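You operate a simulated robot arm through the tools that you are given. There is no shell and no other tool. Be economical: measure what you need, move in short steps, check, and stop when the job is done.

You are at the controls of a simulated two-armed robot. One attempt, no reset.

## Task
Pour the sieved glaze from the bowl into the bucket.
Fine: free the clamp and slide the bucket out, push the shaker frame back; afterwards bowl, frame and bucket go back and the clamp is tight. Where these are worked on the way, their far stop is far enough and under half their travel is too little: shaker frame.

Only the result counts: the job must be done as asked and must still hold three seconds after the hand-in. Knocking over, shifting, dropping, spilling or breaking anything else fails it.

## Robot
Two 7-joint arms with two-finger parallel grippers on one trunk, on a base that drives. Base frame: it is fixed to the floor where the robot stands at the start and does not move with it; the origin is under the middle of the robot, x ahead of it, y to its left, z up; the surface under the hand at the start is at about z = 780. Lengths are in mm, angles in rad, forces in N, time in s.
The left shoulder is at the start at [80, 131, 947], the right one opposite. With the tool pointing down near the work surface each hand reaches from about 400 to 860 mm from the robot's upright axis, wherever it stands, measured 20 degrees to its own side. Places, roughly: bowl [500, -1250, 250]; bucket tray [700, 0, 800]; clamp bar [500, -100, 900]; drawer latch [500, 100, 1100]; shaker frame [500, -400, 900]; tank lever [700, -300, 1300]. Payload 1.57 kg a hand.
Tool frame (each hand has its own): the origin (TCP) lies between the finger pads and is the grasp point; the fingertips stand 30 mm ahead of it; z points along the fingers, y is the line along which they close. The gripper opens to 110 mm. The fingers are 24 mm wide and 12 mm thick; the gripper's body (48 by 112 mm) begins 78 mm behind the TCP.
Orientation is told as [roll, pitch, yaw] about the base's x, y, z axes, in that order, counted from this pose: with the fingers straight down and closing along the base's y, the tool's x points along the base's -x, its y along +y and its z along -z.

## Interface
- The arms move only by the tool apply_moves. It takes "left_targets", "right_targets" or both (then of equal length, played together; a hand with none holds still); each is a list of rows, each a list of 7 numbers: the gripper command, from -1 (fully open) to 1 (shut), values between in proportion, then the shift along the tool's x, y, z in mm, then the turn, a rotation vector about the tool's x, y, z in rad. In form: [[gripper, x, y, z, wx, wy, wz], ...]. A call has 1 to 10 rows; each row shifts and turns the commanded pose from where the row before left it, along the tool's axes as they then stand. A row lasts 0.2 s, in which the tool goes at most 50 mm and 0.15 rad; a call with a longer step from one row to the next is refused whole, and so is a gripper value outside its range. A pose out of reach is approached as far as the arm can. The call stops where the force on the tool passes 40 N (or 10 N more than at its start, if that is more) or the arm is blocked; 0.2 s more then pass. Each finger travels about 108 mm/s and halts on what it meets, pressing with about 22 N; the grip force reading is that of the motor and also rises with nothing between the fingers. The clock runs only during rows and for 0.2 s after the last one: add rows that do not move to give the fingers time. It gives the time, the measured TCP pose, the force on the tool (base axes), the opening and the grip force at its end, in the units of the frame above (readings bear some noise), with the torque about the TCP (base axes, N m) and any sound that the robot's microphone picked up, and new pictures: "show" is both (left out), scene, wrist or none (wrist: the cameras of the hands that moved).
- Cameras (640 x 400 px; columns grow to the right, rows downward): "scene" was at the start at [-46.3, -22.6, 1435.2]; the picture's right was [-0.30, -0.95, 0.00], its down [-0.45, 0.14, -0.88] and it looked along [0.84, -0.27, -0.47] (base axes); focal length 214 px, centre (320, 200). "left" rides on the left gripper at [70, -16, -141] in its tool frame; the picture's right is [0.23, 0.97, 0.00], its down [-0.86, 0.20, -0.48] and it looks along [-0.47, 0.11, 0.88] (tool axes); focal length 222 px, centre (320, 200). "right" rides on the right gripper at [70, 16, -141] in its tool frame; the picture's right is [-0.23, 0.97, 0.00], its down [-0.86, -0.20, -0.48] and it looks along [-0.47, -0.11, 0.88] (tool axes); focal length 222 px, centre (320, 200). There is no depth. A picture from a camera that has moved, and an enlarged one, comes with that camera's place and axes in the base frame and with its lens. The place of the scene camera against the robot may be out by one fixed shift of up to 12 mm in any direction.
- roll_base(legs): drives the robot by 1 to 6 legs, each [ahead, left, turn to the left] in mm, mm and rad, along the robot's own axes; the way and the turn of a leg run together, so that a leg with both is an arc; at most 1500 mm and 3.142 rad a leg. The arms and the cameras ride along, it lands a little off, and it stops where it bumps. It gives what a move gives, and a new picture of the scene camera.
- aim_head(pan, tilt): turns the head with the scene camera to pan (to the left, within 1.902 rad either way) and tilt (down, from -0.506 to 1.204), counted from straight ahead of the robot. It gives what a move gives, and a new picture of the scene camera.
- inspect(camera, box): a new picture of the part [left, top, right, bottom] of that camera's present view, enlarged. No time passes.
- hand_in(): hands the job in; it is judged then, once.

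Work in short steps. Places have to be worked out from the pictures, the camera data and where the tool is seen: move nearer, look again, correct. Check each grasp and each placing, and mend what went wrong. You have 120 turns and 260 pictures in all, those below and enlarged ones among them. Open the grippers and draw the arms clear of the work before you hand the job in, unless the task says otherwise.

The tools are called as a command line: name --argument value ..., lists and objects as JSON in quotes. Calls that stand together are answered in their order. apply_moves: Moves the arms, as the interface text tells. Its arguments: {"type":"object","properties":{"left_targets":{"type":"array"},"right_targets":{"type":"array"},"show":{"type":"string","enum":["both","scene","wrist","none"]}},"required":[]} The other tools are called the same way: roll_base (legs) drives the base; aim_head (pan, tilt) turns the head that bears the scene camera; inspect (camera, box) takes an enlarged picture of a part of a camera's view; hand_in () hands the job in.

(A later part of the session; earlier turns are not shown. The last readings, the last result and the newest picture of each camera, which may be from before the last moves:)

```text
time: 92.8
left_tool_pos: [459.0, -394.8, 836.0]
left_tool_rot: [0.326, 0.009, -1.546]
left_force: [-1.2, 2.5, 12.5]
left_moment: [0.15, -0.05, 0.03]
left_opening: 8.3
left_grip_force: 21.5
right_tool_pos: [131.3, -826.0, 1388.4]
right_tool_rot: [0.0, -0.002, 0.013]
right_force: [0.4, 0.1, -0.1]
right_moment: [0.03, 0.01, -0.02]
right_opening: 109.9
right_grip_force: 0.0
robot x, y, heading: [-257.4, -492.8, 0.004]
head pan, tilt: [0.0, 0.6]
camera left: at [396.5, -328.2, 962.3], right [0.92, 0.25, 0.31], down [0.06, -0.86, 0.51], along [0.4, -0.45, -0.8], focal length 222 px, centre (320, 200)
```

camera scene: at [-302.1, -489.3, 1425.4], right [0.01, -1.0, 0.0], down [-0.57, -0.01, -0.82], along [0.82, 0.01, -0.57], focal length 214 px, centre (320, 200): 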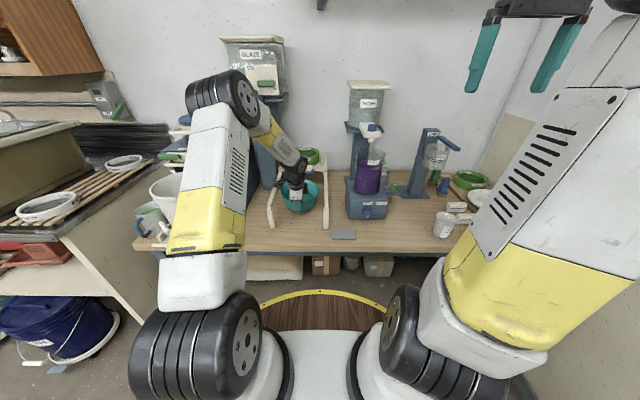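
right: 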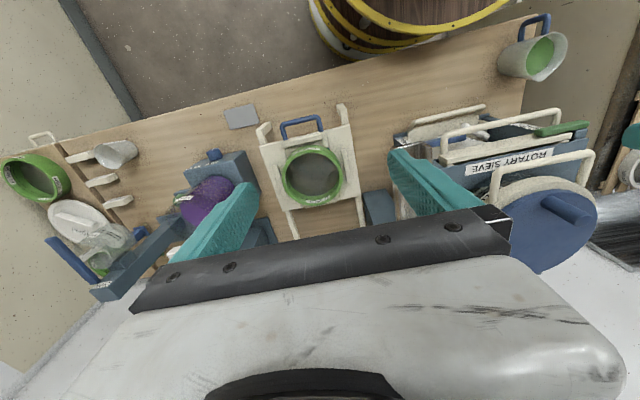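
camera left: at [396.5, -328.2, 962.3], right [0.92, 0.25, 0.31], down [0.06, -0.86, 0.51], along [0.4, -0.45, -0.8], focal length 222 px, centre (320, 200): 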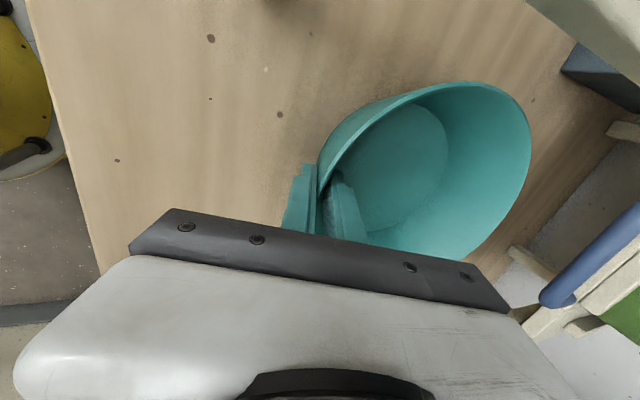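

The bowl is standing (12 N contact) at its original spot. I open and withdraw along the fingers.

apply_moves --left_targets '[[0.3, 0, 0, 0, 0, 0, 0], [0, 0, 0, 0, 0, 0, 0], [0, 0, 0, 0, 0, 0, 0], [0, 0, 0, -25, 0, 0, 0], [0, 0, 0, -35, 0, 0, 0], [0, 0, 0, -40, 0, 0, 0], [0, 0, 15, -45, 0, 0, 0], [0, 0, 15, -45, 0, 0, 0]]' --show "both"

inspect --camera "scene" --box '[240, 150, 350, 240]'

```text
time: 94.6
left_tool_pos: [429.3, -398.7, 1021.9]
left_tool_rot: [0.323, 0.006, -1.545]
left_force: [-0.1, -0.5, -0.8]
left_moment: [0.02, 0.04, -0.03]
left_opening: 55.0
left_grip_force: 0.0
right_tool_pos: [131.3, -825.5, 1387.7]
right_tool_rot: [0.0, 0.002, 0.011]
right_force: [0.0, 0.2, -0.1]
right_moment: [0.02, -0.01, -0.02]
right_opening: 110.1
right_grip_force: 0.1
robot x, y, heading: [-255.7, -494.7, 0.011]
head pan, tilt: [0.0, 0.6]
camera scene: at [-301.8, -489.3, 1425.4], right [0.01, -1.0, 0.0], down [-0.57, -0.01, -0.82], along [0.82, 0.01, -0.57], focal length 214 px, centre (320, 200)
camera left: at [367.2, -333.2, 1150.5], right [0.92, 0.25, 0.31], down [0.06, -0.86, 0.51], along [0.39, -0.45, -0.8], focal length 222 px, centre (320, 200)
```

scene: 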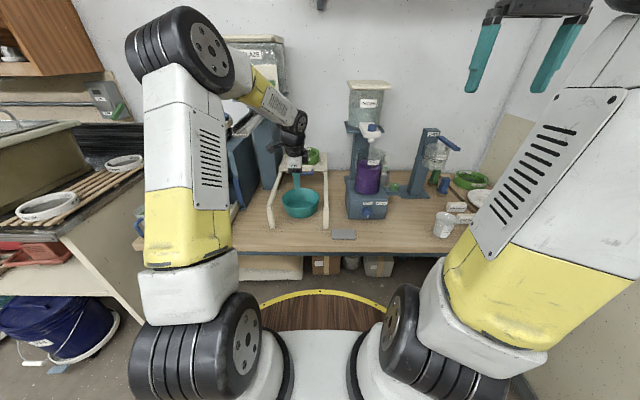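
left: 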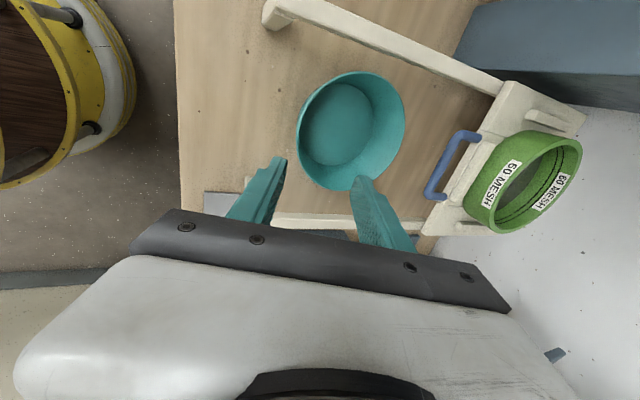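

```text
4.44 times, centred on (295, 195) of scene
camera zoom: at [-301.8, -489.3, 1425.4], right [0.01, -1.0, 0.0], down [-0.57, -0.01, -0.82], along [0.82, 0.01, -0.57], focal length 953 px, centre (431, 222)
```

zoom: 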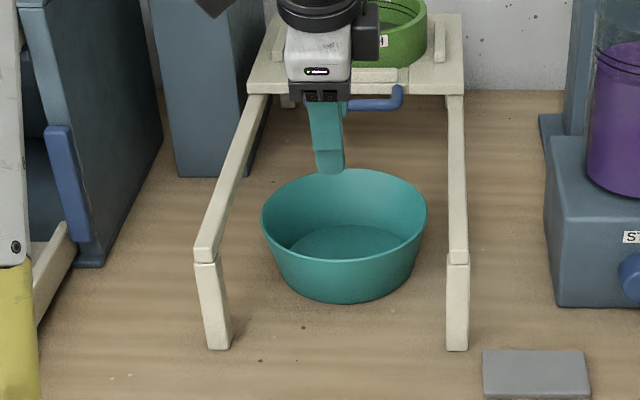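

Bowl sits at the same place relative to the rails as before. Next, the frame: I pitch the hand forward again and approach the blue handle (≈(661,−395,915)) with a narrower opening.

apply_moves --left_targets '[[0.3, 0, 0, 0, -0.13, 0, 0], [0.3, 0, 0, 0, -0.13, 0, 0], [0.3, 0, 0, 0, -0.13, 0, 0], [0.3, 0, 0, 0, -0.13, 0, 0], [0.3, 0, 0, 0, -0.13, 0, 0], [0.3, 0, 0, 0, -0.13, 0, 0], [0.3, 1, 2.3, 41, 0, 0, 0], [0.3, 1, 2.3, 41, 0, 0, 0], [0.3, 1, 2.3, 41, 0, 0, 0], [0.3, 1, 2.3, 41, 0, 0, 0]]' --show "wrist"

inspect --camera "left" --box '[200, 30, 440, 240]'

```text
time: 96.8
left_tool_pos: [577.3, -386.4, 954.4]
left_tool_rot: [1.102, 0.007, -1.546]
left_force: [-0.9, -0.1, 1.0]
left_moment: [0.0, 0.02, 0.01]
left_opening: 38.4
left_grip_force: 0.1
right_tool_pos: [132.6, -825.4, 1388.7]
right_tool_rot: [-0.001, -0.001, 0.011]
right_force: [0.3, -0.6, 0.7]
right_moment: [0.04, 0.0, 0.01]
right_opening: 110.0
right_grip_force: 0.1
robot x, y, heading: [-257.4, -493.2, 0.01]
head pan, tilt: [0.0, 0.6]
camera left: at [441.7, -321.4, 1003.3], right [0.43, 0.23, 0.87], down [-0.32, -0.87, 0.39], along [0.84, -0.44, -0.3], focal length 222 px, centre (320, 200)
```

left: 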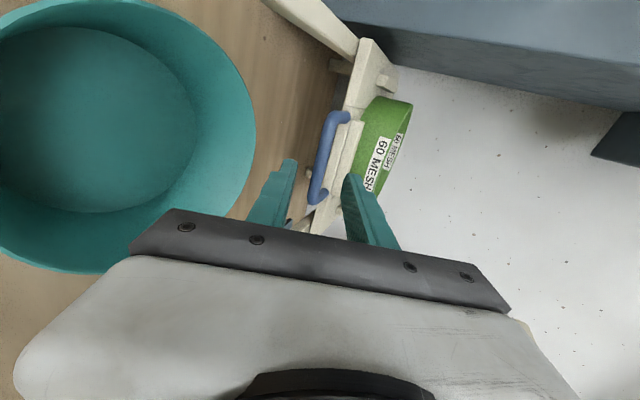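

```text
1.90 times, centred on (320, 135) of left
camera zoom: at [441.7, -321.4, 1003.3], right [0.43, 0.23, 0.87], down [-0.32, -0.87, 0.39], along [0.84, -0.44, -0.3], focal length 423 px, centre (320, 324)
```

zoom: 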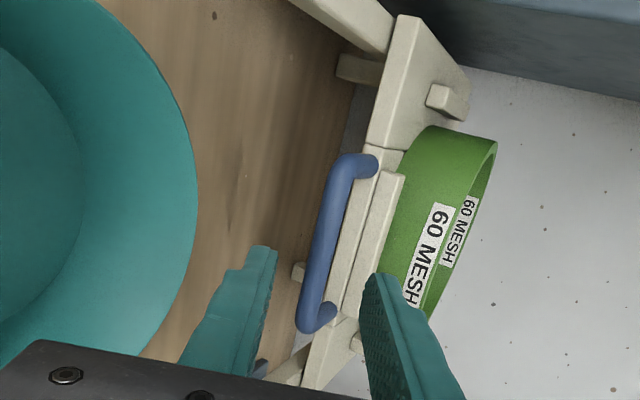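

The handle lies centred ahead (x≈660, y≈−390). I advance 80 mm and close.

apply_moves --left_targets '[[0.3, -1, 0, 30, 0, 0, 0], [0.3, -1, 0, 30, 0, 0, 0], [0.3, -1, 0, 20, 0, 0, 0], [1, 0, 0, 0, 0, 0, 0], [1, 0, 0, 0, 0, 0, 0], [1, 0, 0, 0, 0, 0, 0]]' --show "wrist"

```text
time: 98.2
left_tool_pos: [650.6, -388.4, 921.4]
left_tool_rot: [1.107, 0.007, -1.543]
left_force: [1.0, 4.4, 13.3]
left_moment: [0.33, -0.16, -0.05]
left_opening: 13.5
left_grip_force: 30.0
right_tool_pos: [132.8, -826.1, 1389.0]
right_tool_rot: [0.001, 0.001, 0.01]
right_force: [0.1, -0.4, 0.1]
right_moment: [0.04, -0.02, 0.01]
right_opening: 109.8
right_grip_force: 0.1
robot x, y, heading: [-258.6, -491.5, 0.01]
head pan, tilt: [0.0, 0.6]
camera left: at [514.9, -323.0, 968.4], right [0.43, 0.23, 0.87], down [-0.32, -0.87, 0.39], along [0.85, -0.44, -0.3], focal length 222 px, centre (320, 200)
```

left: 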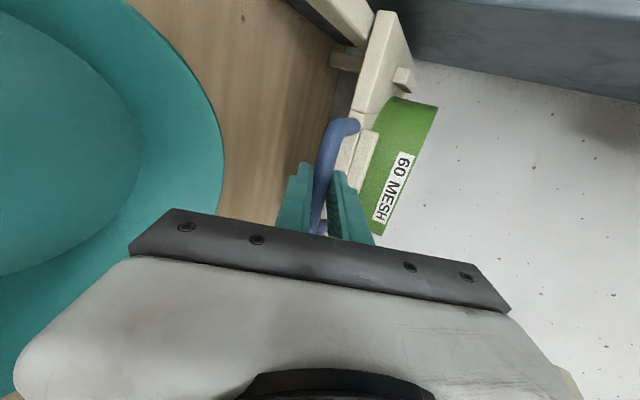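

Gripped the handle. I pull the frame forward 200 mm in even steps.

apply_moves --left_targets '[[1, 0.5, -8.5, -18, 0, 0, 0], [1, 0.5, -9, -17.8, 0, 0, 0], [1, 0.5, -9, -17.8, 0, 0, 0], [1, 0.5, -9, -17.8, 0, 0, 0], [1, 0.5, -9, -17.8, 0, 0, 0], [1, 0.5, -9, -17.8, 0, 0, 0], [1, 0.5, -9, -17.8, 0, 0, 0], [1, 0.5, -9, -17.8, 0, 0, 0], [1, 0.5, -9, -17.8, 0, 0, 0], [1, 0.5, -9, -17.8, 0, 0, 0]]' --show "both"

```text
time: 100.4
left_tool_pos: [452.3, -388.7, 921.1]
left_tool_rot: [1.102, 0.007, -1.543]
left_force: [0.1, 20.6, 9.6]
left_moment: [0.52, -0.12, 0.53]
left_opening: 13.6
left_grip_force: 30.7
right_tool_pos: [132.9, -825.0, 1389.4]
right_tool_rot: [0.002, 0.001, 0.011]
right_force: [0.0, -0.5, -0.6]
right_moment: [-0.02, -0.01, 0.0]
right_opening: 110.1
right_grip_force: 0.1
robot x, y, heading: [-257.8, -494.6, 0.012]
head pan, tilt: [0.0, 0.6]
camera scene: at [-302.4, -488.6, 1425.4], right [0.01, -1.0, 0.0], down [-0.56, -0.01, -0.83], along [0.83, 0.01, -0.56], focal length 214 px, centre (320, 200)
camera left: at [316.0, -323.8, 968.9], right [0.43, 0.23, 0.87], down [-0.31, -0.87, 0.39], along [0.85, -0.44, -0.3], focal length 222 px, centre (320, 200)
```

scene: 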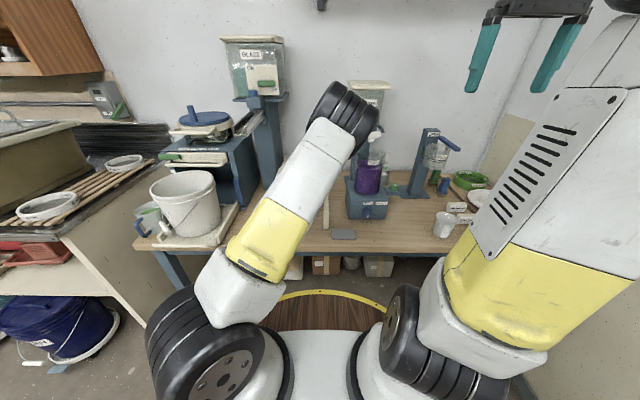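
left: 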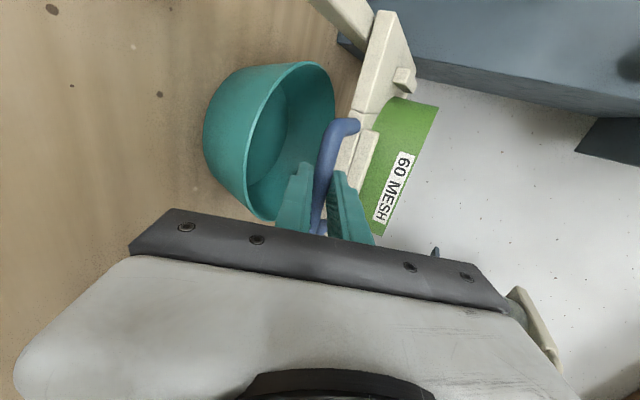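

Moving well; I relieve the side force and pull the last ~60 mm to the front stop.

apply_moves --left_targets '[[1, 2, -7, -13.4, 0, 0, 0], [1, 1, -7, -13.4, 0, 0, 0], [1, 0.5, -7, -13.4, 0, 0, 0], [1, 0.5, -5, -9, 0, 0, 0], [1, 0.5, -3, -5, 0, 0, 0], [1, 0, -2, -4, 0, 0, 0]]' --show "both"

```text
time: 101.8
left_tool_pos: [382.7, -388.5, 920.5]
left_tool_rot: [1.108, 0.008, -1.549]
left_force: [0.5, 11.0, 20.3]
left_moment: [0.06, -0.25, -0.52]
left_opening: 13.5
left_grip_force: 30.5
right_tool_pos: [131.5, -827.1, 1390.2]
right_tool_rot: [0.0, -0.002, 0.011]
right_force: [-0.7, 0.2, 0.1]
right_moment: [-0.01, 0.05, -0.01]
right_opening: 110.0
right_grip_force: 0.1
robot x, y, heading: [-256.1, -494.2, 0.013]
head pan, tilt: [0.0, 0.6]
camera scene: at [-302.7, -489.1, 1425.4], right [0.01, -1.0, 0.0], down [-0.56, -0.01, -0.83], along [0.83, 0.01, -0.56], focal length 214 px, centre (320, 200)
camera left: at [248.5, -323.1, 968.3], right [0.43, 0.23, 0.87], down [-0.32, -0.87, 0.39], along [0.84, -0.44, -0.3], focal length 222 px, centre (320, 200)
```

scene: 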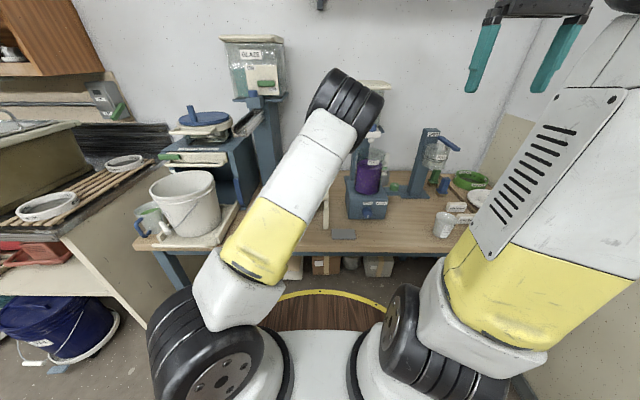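
left: 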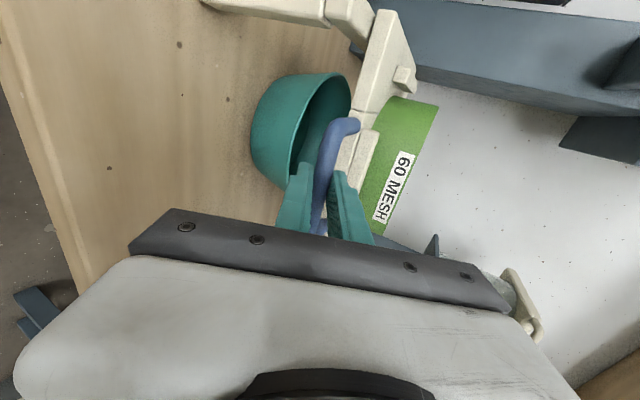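

Moved 268 mm back, no hard stop felt yet. I tug a few more millimetres gently to see whether there is one.

apply_moves --left_targets '[[1, 0.5, -1.4, -2.7, 0, 0, 0], [1, 0, -1.4, -2.7, 0, 0, 0], [1, 0, 0, 0, 0, 0, 0]]' --show "wrist"

inspect --camera "left" --box '[160, 0, 480, 200]'

```text
time: 102.6
left_tool_pos: [376.9, -388.9, 920.8]
left_tool_rot: [1.106, 0.006, -1.548]
left_force: [0.2, 5.5, 24.8]
left_moment: [-0.02, -0.31, -0.68]
left_opening: 13.7
left_grip_force: 30.3
right_tool_pos: [131.1, -826.5, 1388.9]
right_tool_rot: [-0.001, 0.001, 0.012]
right_force: [-0.1, -0.3, 0.1]
right_moment: [-0.02, -0.02, 0.01]
right_opening: 109.8
right_grip_force: 0.0
robot x, y, heading: [-259.2, -496.0, 0.008]
head pan, tilt: [0.0, 0.6]
camera left: at [241.7, -323.1, 968.3], right [0.43, 0.23, 0.87], down [-0.32, -0.87, 0.39], along [0.84, -0.44, -0.3], focal length 222 px, centre (320, 200)
```

left: 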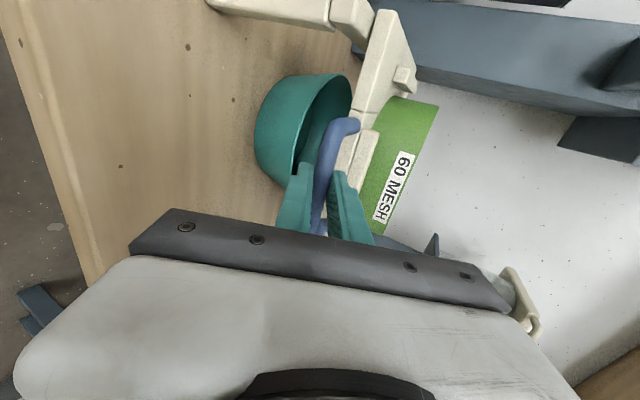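

```text
2.00 times, centred on (320, 100) of left
camera zoom: at [241.7, -323.1, 968.3], right [0.43, 0.23, 0.87], down [-0.32, -0.87, 0.39], along [0.84, -0.44, -0.3], focal length 444 px, centre (320, 400)
```

zoom: 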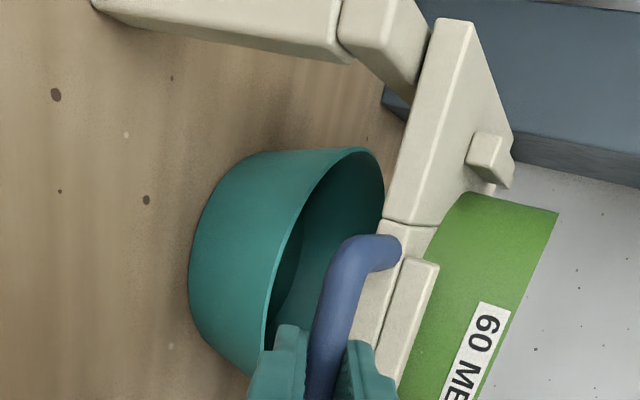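

No stop there; comparing plate-corner rays, the frame is now ~18 mm further forward than at the start (handle originally ≈404, now ≈387). I push it back 17 mm.

apply_moves --left_targets '[[1, 0, 3.9, 7.5, 0, 0, 0], [1, 0, 3.9, 7.5, 0, 0, 0], [1, 0, 0, 0, 0, 0, 0]]' --show "wrist"

inspect --camera "left" --box '[160, 0, 480, 200]'

```text
time: 103.4
left_tool_pos: [393.8, -388.8, 920.3]
left_tool_rot: [1.107, 0.008, -1.548]
left_force: [0.1, -3.8, 24.2]
left_moment: [0.18, -0.32, -0.06]
left_opening: 13.5
left_grip_force: 30.5
right_tool_pos: [130.6, -825.8, 1389.4]
right_tool_rot: [0.001, 0.0, 0.011]
right_force: [-0.4, -0.5, -1.2]
right_moment: [0.04, 0.01, 0.0]
right_opening: 110.1
right_grip_force: 0.0
robot x, y, heading: [-257.4, -496.4, 0.01]
head pan, tilt: [0.0, 0.6]
camera left: at [258.6, -323.0, 968.3], right [0.43, 0.23, 0.87], down [-0.32, -0.86, 0.39], along [0.84, -0.45, -0.3], focal length 222 px, centre (320, 200)
```

left: 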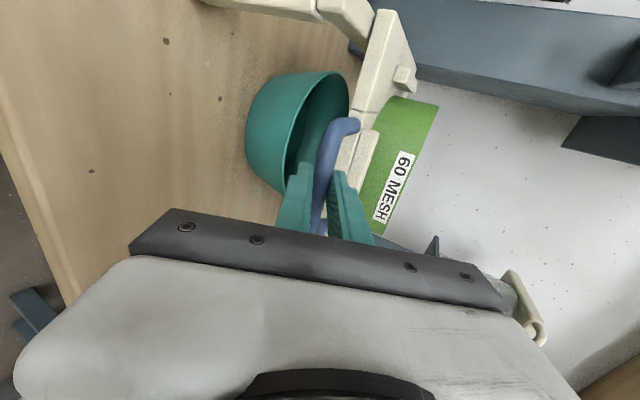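

```text
2.00 times, centred on (320, 100) of left
camera zoom: at [258.6, -323.0, 968.3], right [0.43, 0.23, 0.87], down [-0.32, -0.86, 0.39], along [0.84, -0.45, -0.3], focal length 444 px, centre (320, 400)
```

zoom: 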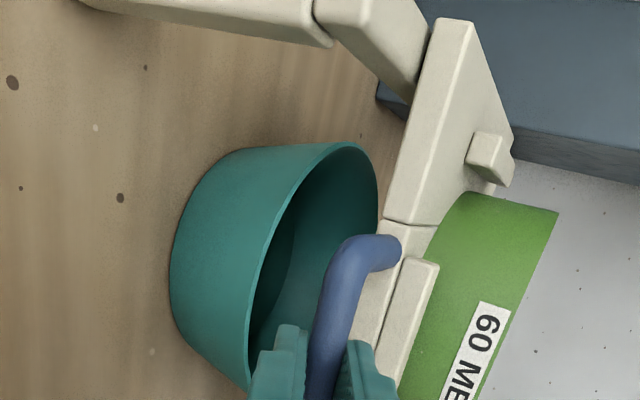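

Now I release, withdraw, and go to the earlier viewpoint to compare the frame's position with the start picture.

apply_moves --left_targets '[[0.3, 0, 0, 0, 0, 0, 0], [0.3, 0, 0, 0, 0, 0, 0], [0.3, 0, 0, -30, 0, 0, 0], [0.3, 0, 0, -35, 0, 0, 0], [0.3, 0, 15, -40, 0, 0, 0], [0.3, 0, 40, -20, 0, 0, 0], [0.3, 20, 40, -15, 0, 0, 0], [0.3, 35, 30, -10, 0, 0, 0], [0.3, 35, 30, -10, 0, 0, 0], [0.3, 35, 30, -10, 0, 0, 0]]' --show "none"

roll_base --legs '[[67, 46, 0]]'

inspect --camera "scene" --box '[260, 150, 360, 250]'

```text
time: 105.6
left_tool_pos: [338.1, -271.9, 1161.2]
left_tool_rot: [1.103, 0.006, -1.55]
left_force: [0.5, -0.8, 0.5]
left_moment: [0.04, 0.05, 0.03]
left_opening: 38.4
left_grip_force: 0.1
left hand out of reach, approached as far as the arm can: row 5
right_tool_pos: [133.4, -826.1, 1387.6]
right_tool_rot: [0.0, 0.002, 0.011]
right_force: [-0.4, -1.0, 0.2]
right_moment: [0.02, -0.01, 0.02]
right_opening: 110.1
right_grip_force: 0.0
robot x, y, heading: [-258.6, -495.2, 0.006]
head pan, tilt: [0.0, 0.6]
```

```text
time: 106.6
left_tool_pos: [404.2, -224.4, 1160.4]
left_tool_rot: [1.102, 0.007, -1.546]
left_force: [-6.8, -0.7, -2.1]
left_moment: [0.04, 0.02, -0.09]
left_opening: 33.0
left_grip_force: 0.2
right_tool_pos: [198.3, -780.5, 1388.4]
right_tool_rot: [0.001, 0.001, 0.011]
right_force: [-0.2, -0.3, 0.5]
right_moment: [-0.03, -0.03, 0.01]
right_opening: 109.9
right_grip_force: 0.0
robot x, y, heading: [-190.4, -447.5, 0.01]
head pan, tilt: [0.0, 0.6]
camera scene: at [-235.6, -443.5, 1425.4], right [0.01, -1.0, 0.0], down [-0.56, -0.01, -0.83], along [0.83, 0.01, -0.56], focal length 214 px, centre (320, 200)
```

scene: 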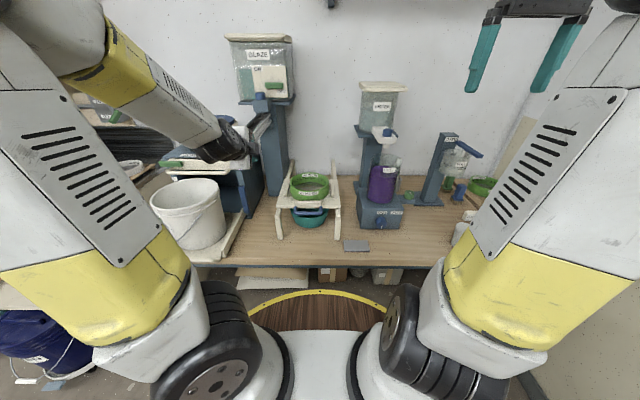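

```text
4.00 times, centred on (310, 200) of scene
camera zoom: at [-235.6, -443.5, 1425.4], right [0.01, -1.0, 0.0], down [-0.56, -0.01, -0.83], along [0.83, 0.01, -0.56], focal length 858 px, centre (360, 200)
```

zoom: 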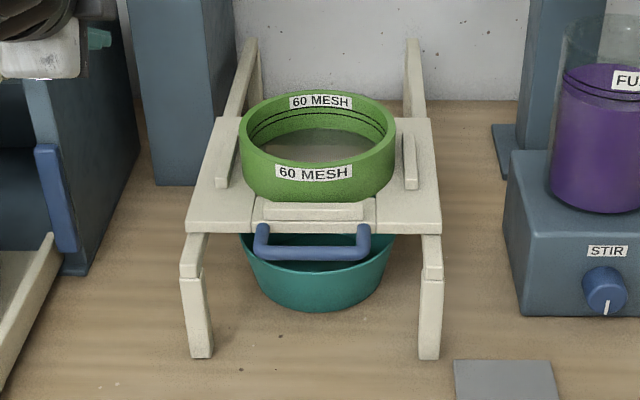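

The left finger has touched the chute (−7 N). I draw the hand straight back and then check the chute.

apply_moves --left_targets '[[0.3, 0, -9, -17.8, 0, 0, 0], [0.3, 0, -9, -17.8, 0, 0, 0], [0.3, 0, -9, -17.8, 0, 0, 0]]' --show "wrist"

inspect --camera "scene" --box '[150, 30, 350, 180]'

inspect --camera "scene" --box '[290, 190, 350, 250]'

```text
time: 107.4
left_tool_pos: [344.2, -226.8, 1160.5]
left_tool_rot: [1.104, 0.005, -1.545]
left_force: [-0.8, 0.5, 0.2]
left_moment: [0.01, 0.04, -0.02]
left_opening: 38.5
left_grip_force: 0.0
right_tool_pos: [200.7, -779.4, 1388.7]
right_tool_rot: [0.001, 0.001, 0.011]
right_force: [0.2, -0.2, 0.2]
right_moment: [0.03, 0.01, -0.03]
right_opening: 109.8
right_grip_force: 0.0
robot x, y, heading: [-189.1, -446.4, 0.013]
head pan, tilt: [0.0, 0.6]
camera left: at [209.5, -161.1, 1208.8], right [0.43, 0.23, 0.87], down [-0.32, -0.87, 0.39], along [0.84, -0.44, -0.3], focal length 222 px, centre (320, 200)
```

left: 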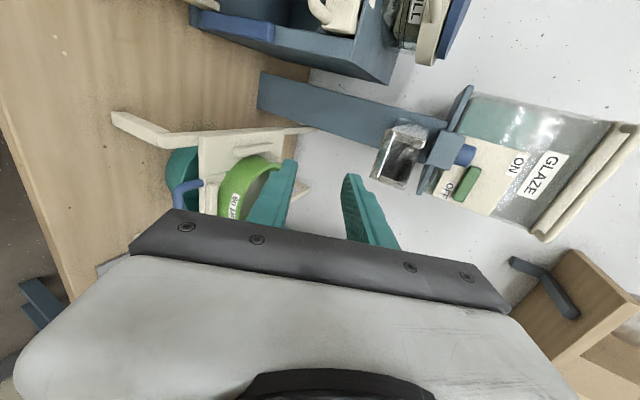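

```text
2.67 times, centred on (250, 105) of scene
camera zoom: at [-235.1, -443.4, 1425.4], right [0.01, -1.0, 0.0], down [-0.57, -0.01, -0.82], along [0.82, 0.01, -0.57], focal length 572 px, centre (507, 453)
```

zoom: 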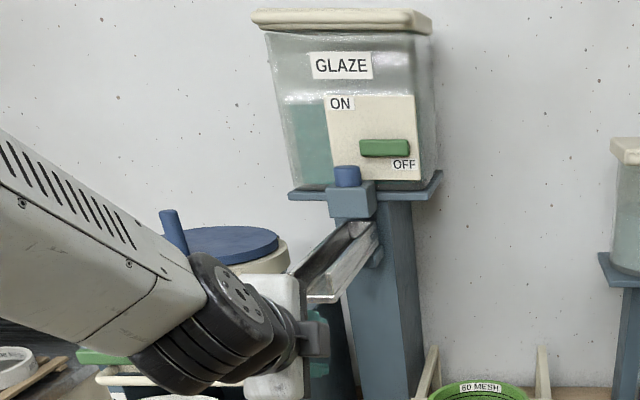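

```text
6.67 times, centred on (320, 220) of scene
camera zoom: at [-235.1, -443.4, 1425.4], right [0.01, -1.0, 0.0], down [-0.57, -0.01, -0.82], along [0.82, 0.01, -0.57], focal length 1430 px, centre (320, 67)
```

zoom: 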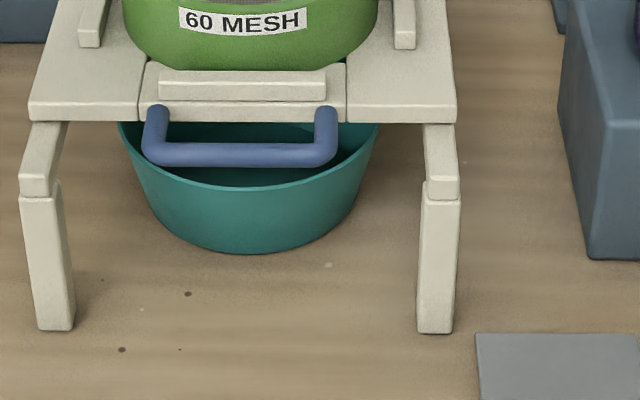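

The chute looks unchanged. The frame seems ~6 mm too far back compared with the start picture; I'll regrip and correct it.

roll_base --legs '[[-70, 0, -0.01]]'

apply_moves --left_targets '[[0.3, -40, 0, 0, 0, 0, 0], [0.3, -40, -8, 5, 0, 0, 0], [0.3, -40, -17, 10, 0, 0, 0], [0.3, -40, -17, 12, 0, 0, 0], [0.3, 0, -33, 30, 0, 0, 0], [0.3, 0, -33, 30, 0, 0, 0], [0.3, 0, -33, 30, 0, 0, 0], [0.3, 0, -20, 18, 0, 0, 0]]' --show "wrist"

```text
time: 108.5
left_tool_pos: [274.3, -231.9, 1161.2]
left_tool_rot: [1.103, 0.007, -1.555]
left_force: [0.0, 0.0, 0.6]
left_moment: [-0.03, 0.02, -0.01]
left_opening: 38.9
left_grip_force: 0.1
right_tool_pos: [122.3, -783.9, 1388.7]
right_tool_rot: [0.0, 0.002, 0.003]
right_force: [0.7, 1.2, 0.2]
right_moment: [-0.04, 0.02, 0.0]
right_opening: 109.9
right_grip_force: 0.1
robot x, y, heading: [-263.4, -447.3, 0.003]
head pan, tilt: [0.0, 0.6]
camera scene: at [-308.2, -443.4, 1425.4], right [0.0, -1.0, 0.0], down [-0.57, 0.0, -0.82], along [0.82, 0.0, -0.57], focal length 214 px, centre (320, 200)
```

scene: 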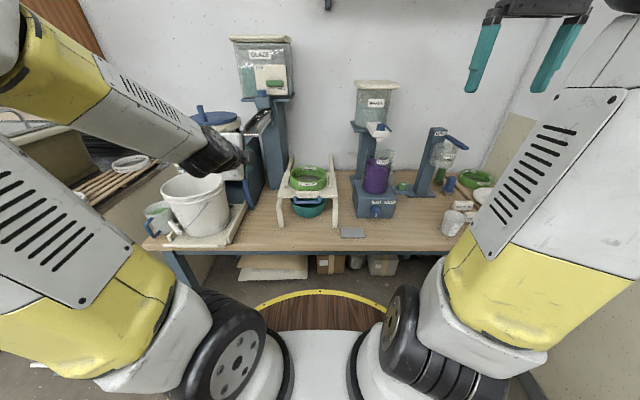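

```text
time: 110.2
left_tool_pos: [323.9, -387.0, 955.7]
left_tool_rot: [1.103, 0.009, -1.555]
left_force: [-0.4, 0.8, 0.1]
left_moment: [0.02, -0.01, -0.02]
left_opening: 38.5
left_grip_force: 0.0
right_tool_pos: [124.2, -783.1, 1389.0]
right_tool_rot: [0.0, 0.002, 0.002]
right_force: [-0.9, -1.0, -0.1]
right_moment: [-0.03, -0.03, 0.04]
right_opening: 110.0
right_grip_force: 0.0
robot x, y, heading: [-262.0, -447.8, 0.002]
head pan, tilt: [0.0, 0.6]
camera left: at [189.1, -321.3, 1003.1], right [0.44, 0.23, 0.87], down [-0.32, -0.86, 0.39], along [0.84, -0.45, -0.3], focal length 222 px, centre (320, 200)
```

left: 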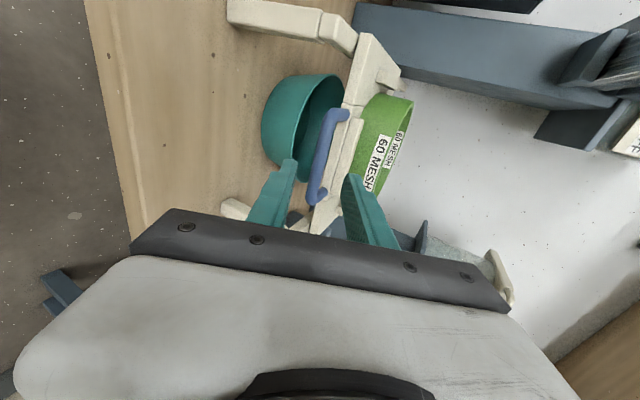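

Handle lies between the fingers as before. I advance 80, close, and pull 6.5 mm.

apply_moves --left_targets '[[0.3, 0, 0, 30, 0, 0, 0], [0.3, 0, 0, 30, 0, 0, 0], [0.3, 0, 0, 19, 0, 0, 0], [1, 0, 0, 0, 0, 0, 0], [1, 0, 0, 0, 0, 0, 0], [1, 0, 0, 0, 0, 0, 0], [1, 0, -1.5, -2.9, 0, 0, 0], [1, 0, -1.5, -2.9, 0, 0, 0], [1, 0, 0, 0, 0, 0, 0]]' --show "none"

apply_moves --left_targets '[[0.3, 0, 0, 0, 0, 0, 0], [0.3, 0, 0, 0, 0, 0, 0], [0.3, 0, 0, -30, 0, 0, 0], [0.3, 0, 0, -35, 0, 0, 0], [0.3, 0, 30, -15, 0, 0, 0], [0.3, 0, 40, -20, 0, 0, 0], [0.3, 0, 40, -20, 0, 0, 0]]' --show "scene"

inspect --camera "scene" --box '[260, 150, 360, 250]'

```text
time: 112.2
left_tool_pos: [386.8, -389.3, 919.8]
left_tool_rot: [1.103, 0.008, -1.556]
left_force: [0.4, -5.1, 0.7]
left_moment: [0.09, 0.0, 0.17]
left_opening: 13.8
left_grip_force: 30.1
right_tool_pos: [123.7, -784.0, 1388.7]
right_tool_rot: [0.001, 0.001, 0.001]
right_force: [1.0, 0.5, 0.8]
right_moment: [0.01, 0.01, -0.03]
right_opening: 110.0
right_grip_force: 0.1
robot x, y, heading: [-264.0, -448.3, 0.005]
head pan, tilt: [0.0, 0.6]
```

```text
time: 113.8
left_tool_pos: [332.3, -386.2, 1071.3]
left_tool_rot: [1.1, 0.008, -1.555]
left_force: [-0.7, 0.6, -0.4]
left_moment: [0.01, 0.05, 0.01]
left_opening: 38.5
left_grip_force: 0.1
right_tool_pos: [124.0, -783.7, 1389.2]
right_tool_rot: [0.0, 0.001, 0.001]
right_force: [-0.4, 0.7, -0.4]
right_moment: [0.04, 0.06, -0.02]
right_opening: 110.2
right_grip_force: 0.0
robot x, y, heading: [-262.6, -452.9, 0.003]
head pan, tilt: [0.0, 0.6]
camera scene: at [-308.0, -443.6, 1425.4], right [0.0, -1.0, 0.0], down [-0.57, 0.0, -0.82], along [0.82, 0.0, -0.57], focal length 214 px, centre (320, 200)
```

scene: 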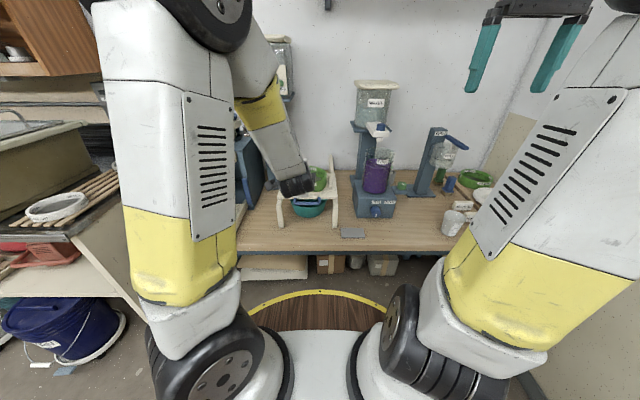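

```text
4.00 times, centred on (310, 200) of scene
camera zoom: at [-308.0, -443.6, 1425.4], right [0.0, -1.0, 0.0], down [-0.57, 0.0, -0.82], along [0.82, 0.0, -0.57], focal length 858 px, centre (360, 200)
```

zoom: 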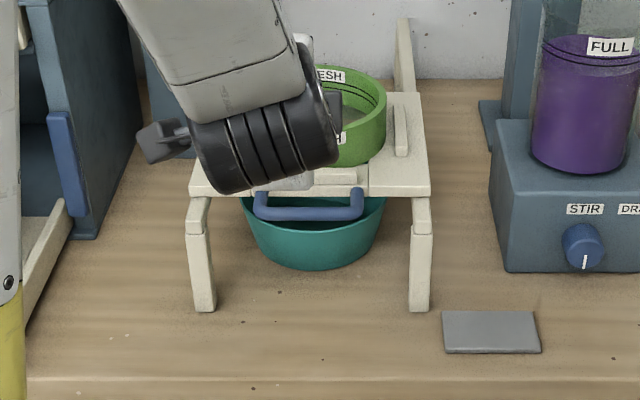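

The frame is back. Now to the tray: I back off and strafe left in front of it.

roll_base --legs '[[-110, 0, 0], [0, 488, 0]]'

inspect --camera "scene" --box '[230, 90, 420, 250]'

inspect --camera "left" --box '[0, 0, 640, 400]'

```text
time: 117.5
left_tool_pos: [224.5, 102.4, 1071.0]
left_tool_rot: [1.102, 0.007, -1.552]
left_force: [0.2, -0.5, 0.4]
left_moment: [0.0, -0.02, -0.01]
left_opening: 38.4
left_grip_force: 0.0
right_tool_pos: [17.6, -294.8, 1389.6]
right_tool_rot: [-0.002, 0.001, 0.005]
right_force: [0.6, 0.9, 0.4]
right_moment: [0.0, 0.01, -0.01]
right_opening: 109.8
right_grip_force: 0.1
robot x, y, heading: [-369.6, 40.4, 0.003]
head pan, tilt: [0.0, 0.6]
camera scene: at [-414.7, 44.7, 1425.4], right [0.0, -1.0, 0.0], down [-0.57, 0.0, -0.82], along [0.82, 0.0, -0.57], focal length 214 px, centre (320, 200)
```

scene: 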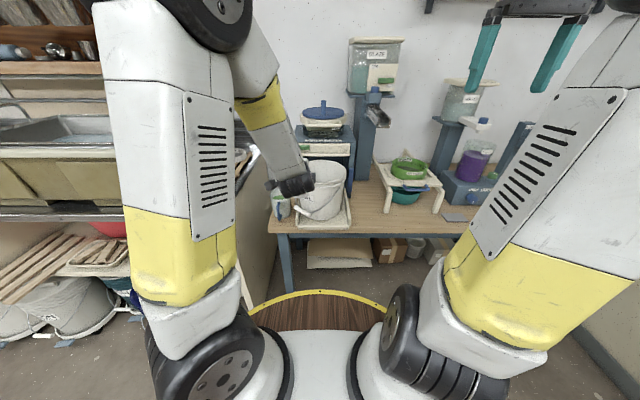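

```text
2.50 times, centred on (325, 170) of scene
camera zoom: at [-414.7, 44.7, 1425.4], right [0.0, -1.0, 0.0], down [-0.57, 0.0, -0.82], along [0.82, 0.0, -0.57], focal length 536 px, centre (308, 275)
```

zoom: 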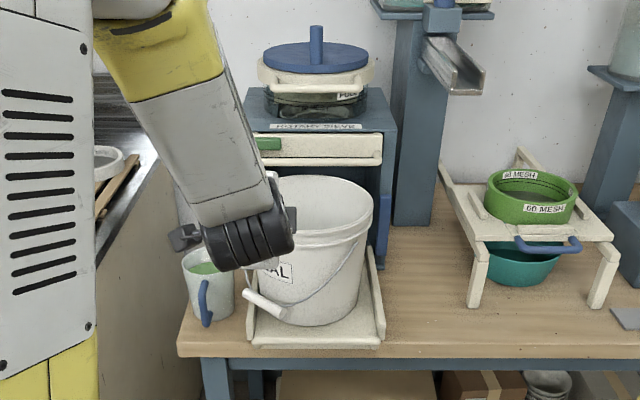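

```text
1.00 times, centred on (320, 200) of left (not enlarged: the box is as wide or as high as the picture)
camera zoom: at [90.6, 167.8, 1119.0], right [0.44, 0.23, 0.87], down [-0.32, -0.86, 0.39], along [0.84, -0.45, -0.3], focal length 222 px, centre (320, 200)
```

zoom: 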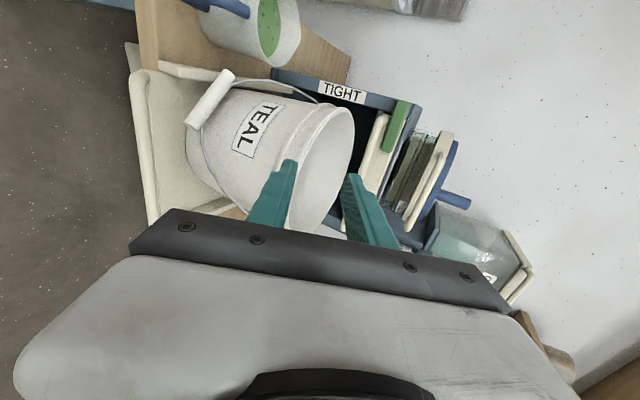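

The loop is at x≈242. I move to its pre-grasp point, coming down in front of it.

apply_moves --left_targets '[[0, -31, -9.7, -19, 0, 0, 0], [0, -31, -9.7, -19, 0, 0, 0], [0, -31, -9.7, -19, 0, 0, 0], [0, 0, -42.8, 21.8, 0, 0, 0], [0, 0, -42.8, 21.8, 0, 0, 0], [0, 0, -42.8, 21.8, 0, 0, 0], [0, 0, -42.8, 21.8, 0, 0, 0]]' --show "wrist"

inspect --camera "left" --box '[160, 30, 460, 230]'

```text
time: 119.1
left_tool_pos: [164.6, 9.8, 879.0]
left_tool_rot: [1.103, 0.004, -1.553]
left_force: [0.7, 0.1, 0.6]
left_moment: [0.0, -0.03, -0.03]
left_opening: 54.9
left_grip_force: 0.0
right_tool_pos: [18.2, -294.7, 1389.8]
right_tool_rot: [-0.001, 0.001, 0.004]
right_force: [-0.5, 0.3, -0.3]
right_moment: [-0.03, -0.02, 0.01]
right_opening: 110.1
right_grip_force: 0.1
robot x, y, heading: [-369.5, 38.9, 0.0]
head pan, tilt: [0.0, 0.6]
camera left: at [29.2, 76.2, 926.2], right [0.44, 0.23, 0.87], down [-0.32, -0.86, 0.39], along [0.84, -0.45, -0.3], focal length 222 px, centre (320, 200)
```

left: 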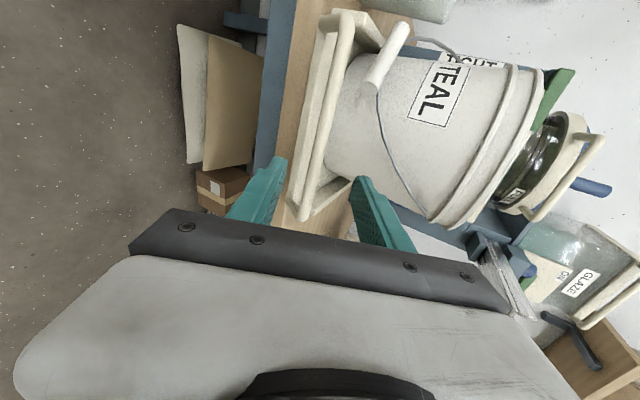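

```text
2.00 times, centred on (310, 130) of left
camera zoom: at [29.2, 76.2, 926.2], right [0.44, 0.23, 0.87], down [-0.32, -0.86, 0.39], along [0.84, -0.45, -0.3], focal length 444 px, centre (340, 340)
```

zoom: 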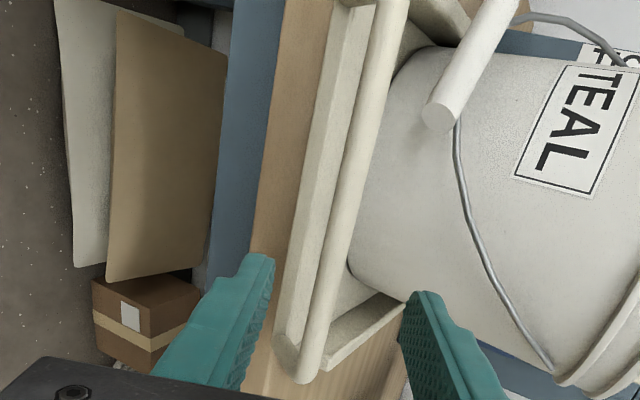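

Same relation as the first pre-grasp. I advance 73 mm and close on the loop.

apply_moves --left_targets '[[0, 0, 0, 30, 0, 0, 0], [0, 0, 0, 30, 0, 0, 0], [0, 0, 0, 13, 0, 0, 0], [1, 0, 0, 0, 0, 0, 0], [1, 0, 0, 0, 0, 0, 0], [1, 0, 0, 0, 0, 0, 0]]' --show "wrist"

```text
time: 120.5
left_tool_pos: [226.6, 11.3, 844.9]
left_tool_rot: [1.096, 0.008, -1.554]
left_force: [-1.2, -1.6, -21.5]
left_moment: [-0.11, 0.29, -0.2]
left_opening: 13.9
left_grip_force: 30.2
right_tool_pos: [18.1, -293.4, 1388.8]
right_tool_rot: [-0.001, 0.003, 0.005]
right_force: [-0.7, 0.0, 0.0]
right_moment: [0.02, 0.01, -0.01]
right_opening: 110.0
right_grip_force: 0.0
robot x, y, heading: [-371.2, 40.4, 0.006]
head pan, tilt: [0.0, 0.6]
camera left: at [93.2, 77.6, 892.2], right [0.44, 0.23, 0.87], down [-0.32, -0.86, 0.39], along [0.84, -0.45, -0.31], focal length 222 px, centre (320, 200)
```

left: 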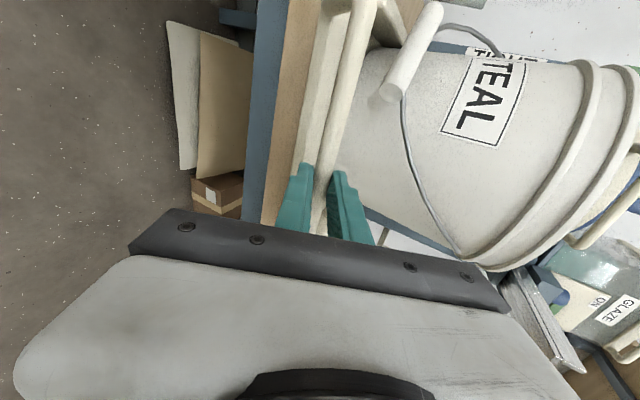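

Gripped. I push the tray in 190 mm.

apply_moves --left_targets '[[1, 0, 4, 10.5, 0, 0, 0], [1, -0.3, 9, 17.8, 0, 0, 0], [1, -0.3, 9, 17.8, 0, 0, 0], [1, -0.3, 9, 17.8, 0, 0, 0], [1, -0.3, 9, 17.8, 0, 0, 0], [1, -0.3, 9, 17.8, 0, 0, 0], [1, -0.3, 9, 17.8, 0, 0, 0], [1, -0.3, 9, 17.8, 0, 0, 0], [1, -0.3, 9, 17.8, 0, 0, 0], [1, -0.3, 9, 17.8, 0, 0, 0]]' --show "both"

```text
time: 122.7
left_tool_pos: [417.9, 11.4, 843.2]
left_tool_rot: [1.103, 0.008, -1.554]
left_force: [-2.4, -3.5, -3.4]
left_moment: [0.02, 0.04, -0.12]
left_opening: 13.6
left_grip_force: 30.0
right_tool_pos: [18.5, -294.9, 1388.5]
right_tool_rot: [0.001, 0.003, 0.004]
right_force: [-0.3, -0.5, -0.4]
right_moment: [0.0, 0.04, 0.01]
right_opening: 110.1
right_grip_force: 0.1
robot x, y, heading: [-366.1, 35.8, 0.003]
head pan, tilt: [0.0, 0.6]
camera scene: at [-414.6, 44.6, 1425.4], right [0.0, -1.0, 0.0], down [-0.57, 0.0, -0.82], along [0.82, 0.0, -0.57], focal length 214 px, centre (320, 200)
camera left: at [283.5, 77.7, 891.4], right [0.44, 0.23, 0.87], down [-0.32, -0.86, 0.39], along [0.84, -0.45, -0.3], focal length 222 px, centre (320, 200)
```

scene: 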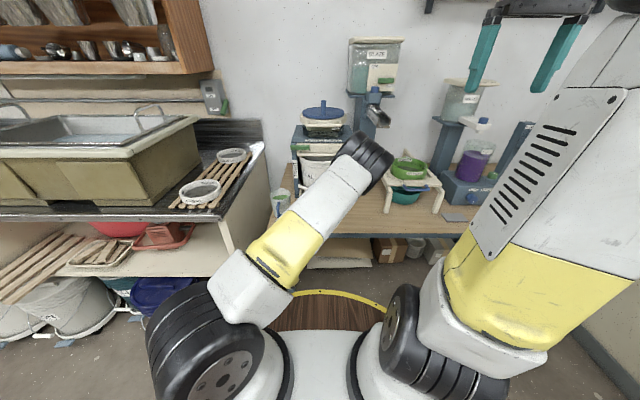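
left: 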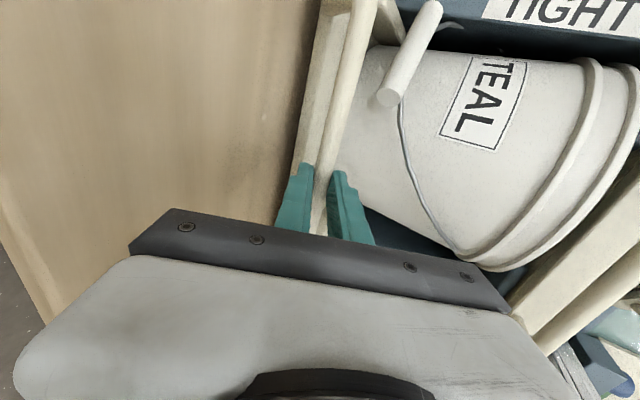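

Nearly in. I push the remaining 55 mm more slowly, feeling for the stop.

apply_moves --left_targets '[[1, -0.3, 9, 17.8, 0, 0, 0], [1, -0.3, 9, 17.8, 0, 0, 0], [1, 0, 4.5, 8.9, 0, 0, 0], [1, 0, 1.8, 3.6, 0, 0, 0], [1, 0, 1.4, 2.7, 0, 0, 0], [1, 0, 1.4, 2.7, 0, 0, 0], [1, 0, 1.4, 2.7, 0, 0, 0]]' --show "both"

```text
time: 124.3
left_tool_pos: [478.3, 11.4, 843.5]
left_tool_rot: [1.098, 0.009, -1.551]
left_force: [-30.1, -3.5, -0.6]
left_moment: [0.03, 0.22, -0.11]
left_opening: 13.7
left_grip_force: 30.7
right_tool_pos: [16.6, -293.4, 1388.6]
right_tool_rot: [-0.001, 0.001, 0.004]
right_force: [0.2, -1.1, 0.6]
right_moment: [-0.05, 0.02, 0.03]
right_opening: 110.2
right_grip_force: 0.2
robot x, y, heading: [-366.9, 42.6, -0.002]
head pan, tilt: [0.0, 0.6]
camera scene: at [-416.0, 44.5, 1425.4], right [0.0, -1.0, 0.0], down [-0.56, 0.0, -0.83], along [0.83, 0.0, -0.56], focal length 214 px, centre (320, 200)
camera left: at [344.4, 77.7, 891.4], right [0.44, 0.23, 0.87], down [-0.32, -0.86, 0.39], along [0.84, -0.45, -0.31], focal length 222 px, centre (320, 200)
```

scene: 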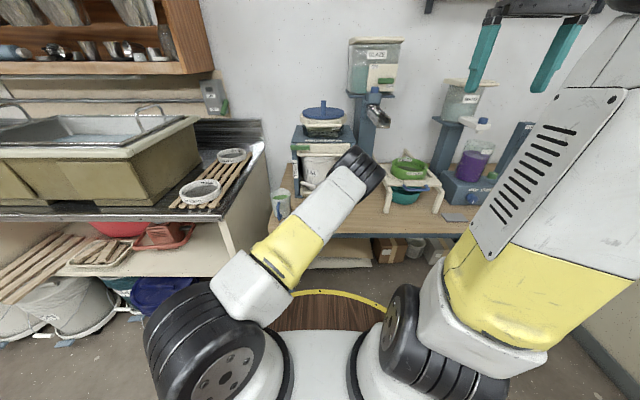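
left: 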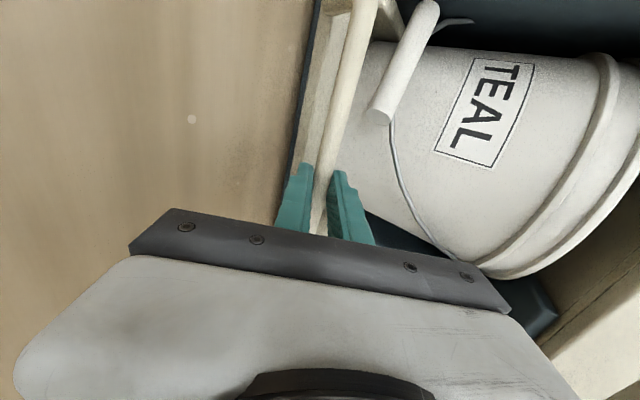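

Stop reached (−30 N): the tray is home. I release and withdraw.

apply_moves --left_targets '[[1, 0, -1.5, -2.9, 0, 0, 0], [0, 0, 0, 0, 0, 0, 0], [0, 0, 0, 0, 0, 0, 0], [0, 0, 0, -30, 0, 0, 0], [0, 0, 0, -35, 0, 0, 0], [0, 0, 10, -40, 0, 0, 0], [0, 0, 20, -40, 0, 0, 0], [0, 0, 20, -40, 0, 0, 0]]' --show "both"

inspect --camera "scene" --box '[240, 90, 420, 240]'

```text
time: 126.1
left_tool_pos: [336.0, 7.9, 972.0]
left_tool_rot: [1.103, 0.007, -1.552]
left_force: [1.0, -0.3, -0.2]
left_moment: [-0.03, 0.01, 0.0]
left_opening: 54.9
left_grip_force: 0.0
right_tool_pos: [18.5, -294.6, 1390.2]
right_tool_rot: [0.0, 0.001, 0.003]
right_force: [1.0, 0.3, 0.3]
right_moment: [-0.01, 0.03, -0.01]
right_opening: 109.8
right_grip_force: 0.1
robot x, y, heading: [-370.3, 42.0, 0.001]
head pan, tilt: [0.0, 0.6]
camera scene: at [-414.3, 44.7, 1425.5], right [0.0, -1.0, 0.0], down [-0.57, 0.0, -0.82], along [0.82, 0.0, -0.57], focal length 214 px, centre (320, 200)
camera left: at [200.8, 74.4, 1019.4], right [0.44, 0.23, 0.87], down [-0.32, -0.86, 0.39], along [0.84, -0.45, -0.3], focal length 222 px, centre (320, 200)
```

scene: 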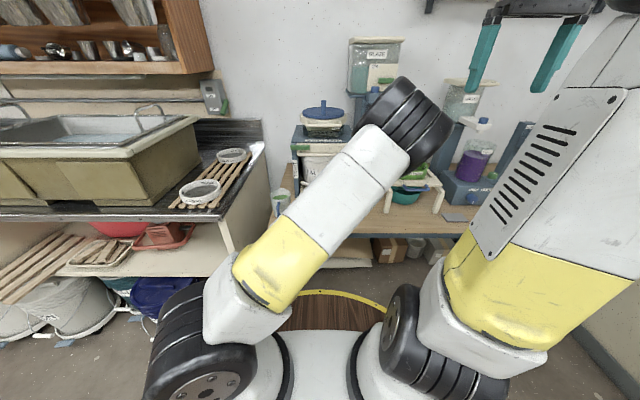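
left: 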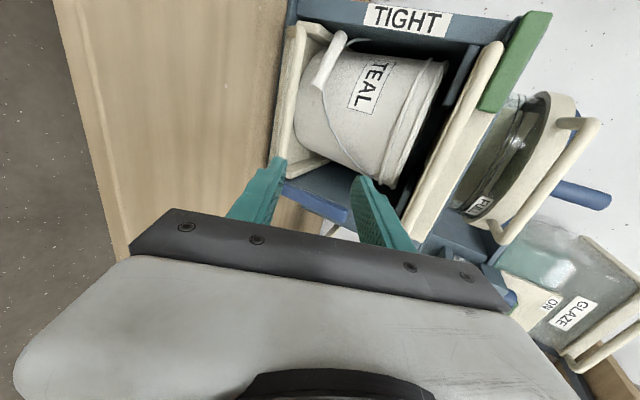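

```text
2.67 times, centred on (330, 165) of scene
camera zoom: at [-414.3, 44.7, 1425.5], right [0.0, -1.0, 0.0], down [-0.57, 0.0, -0.82], along [0.82, 0.0, -0.57], focal length 572 px, centre (293, 293)
```

zoom: 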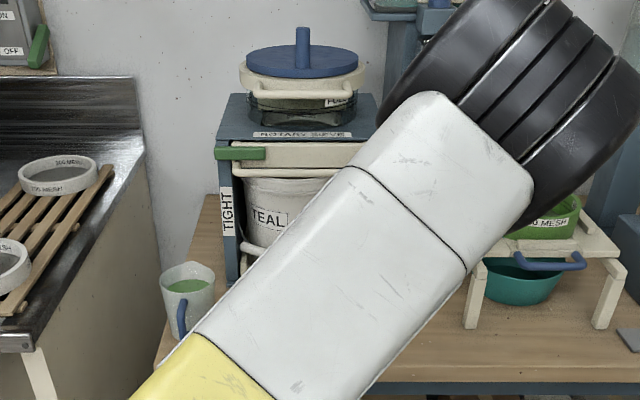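

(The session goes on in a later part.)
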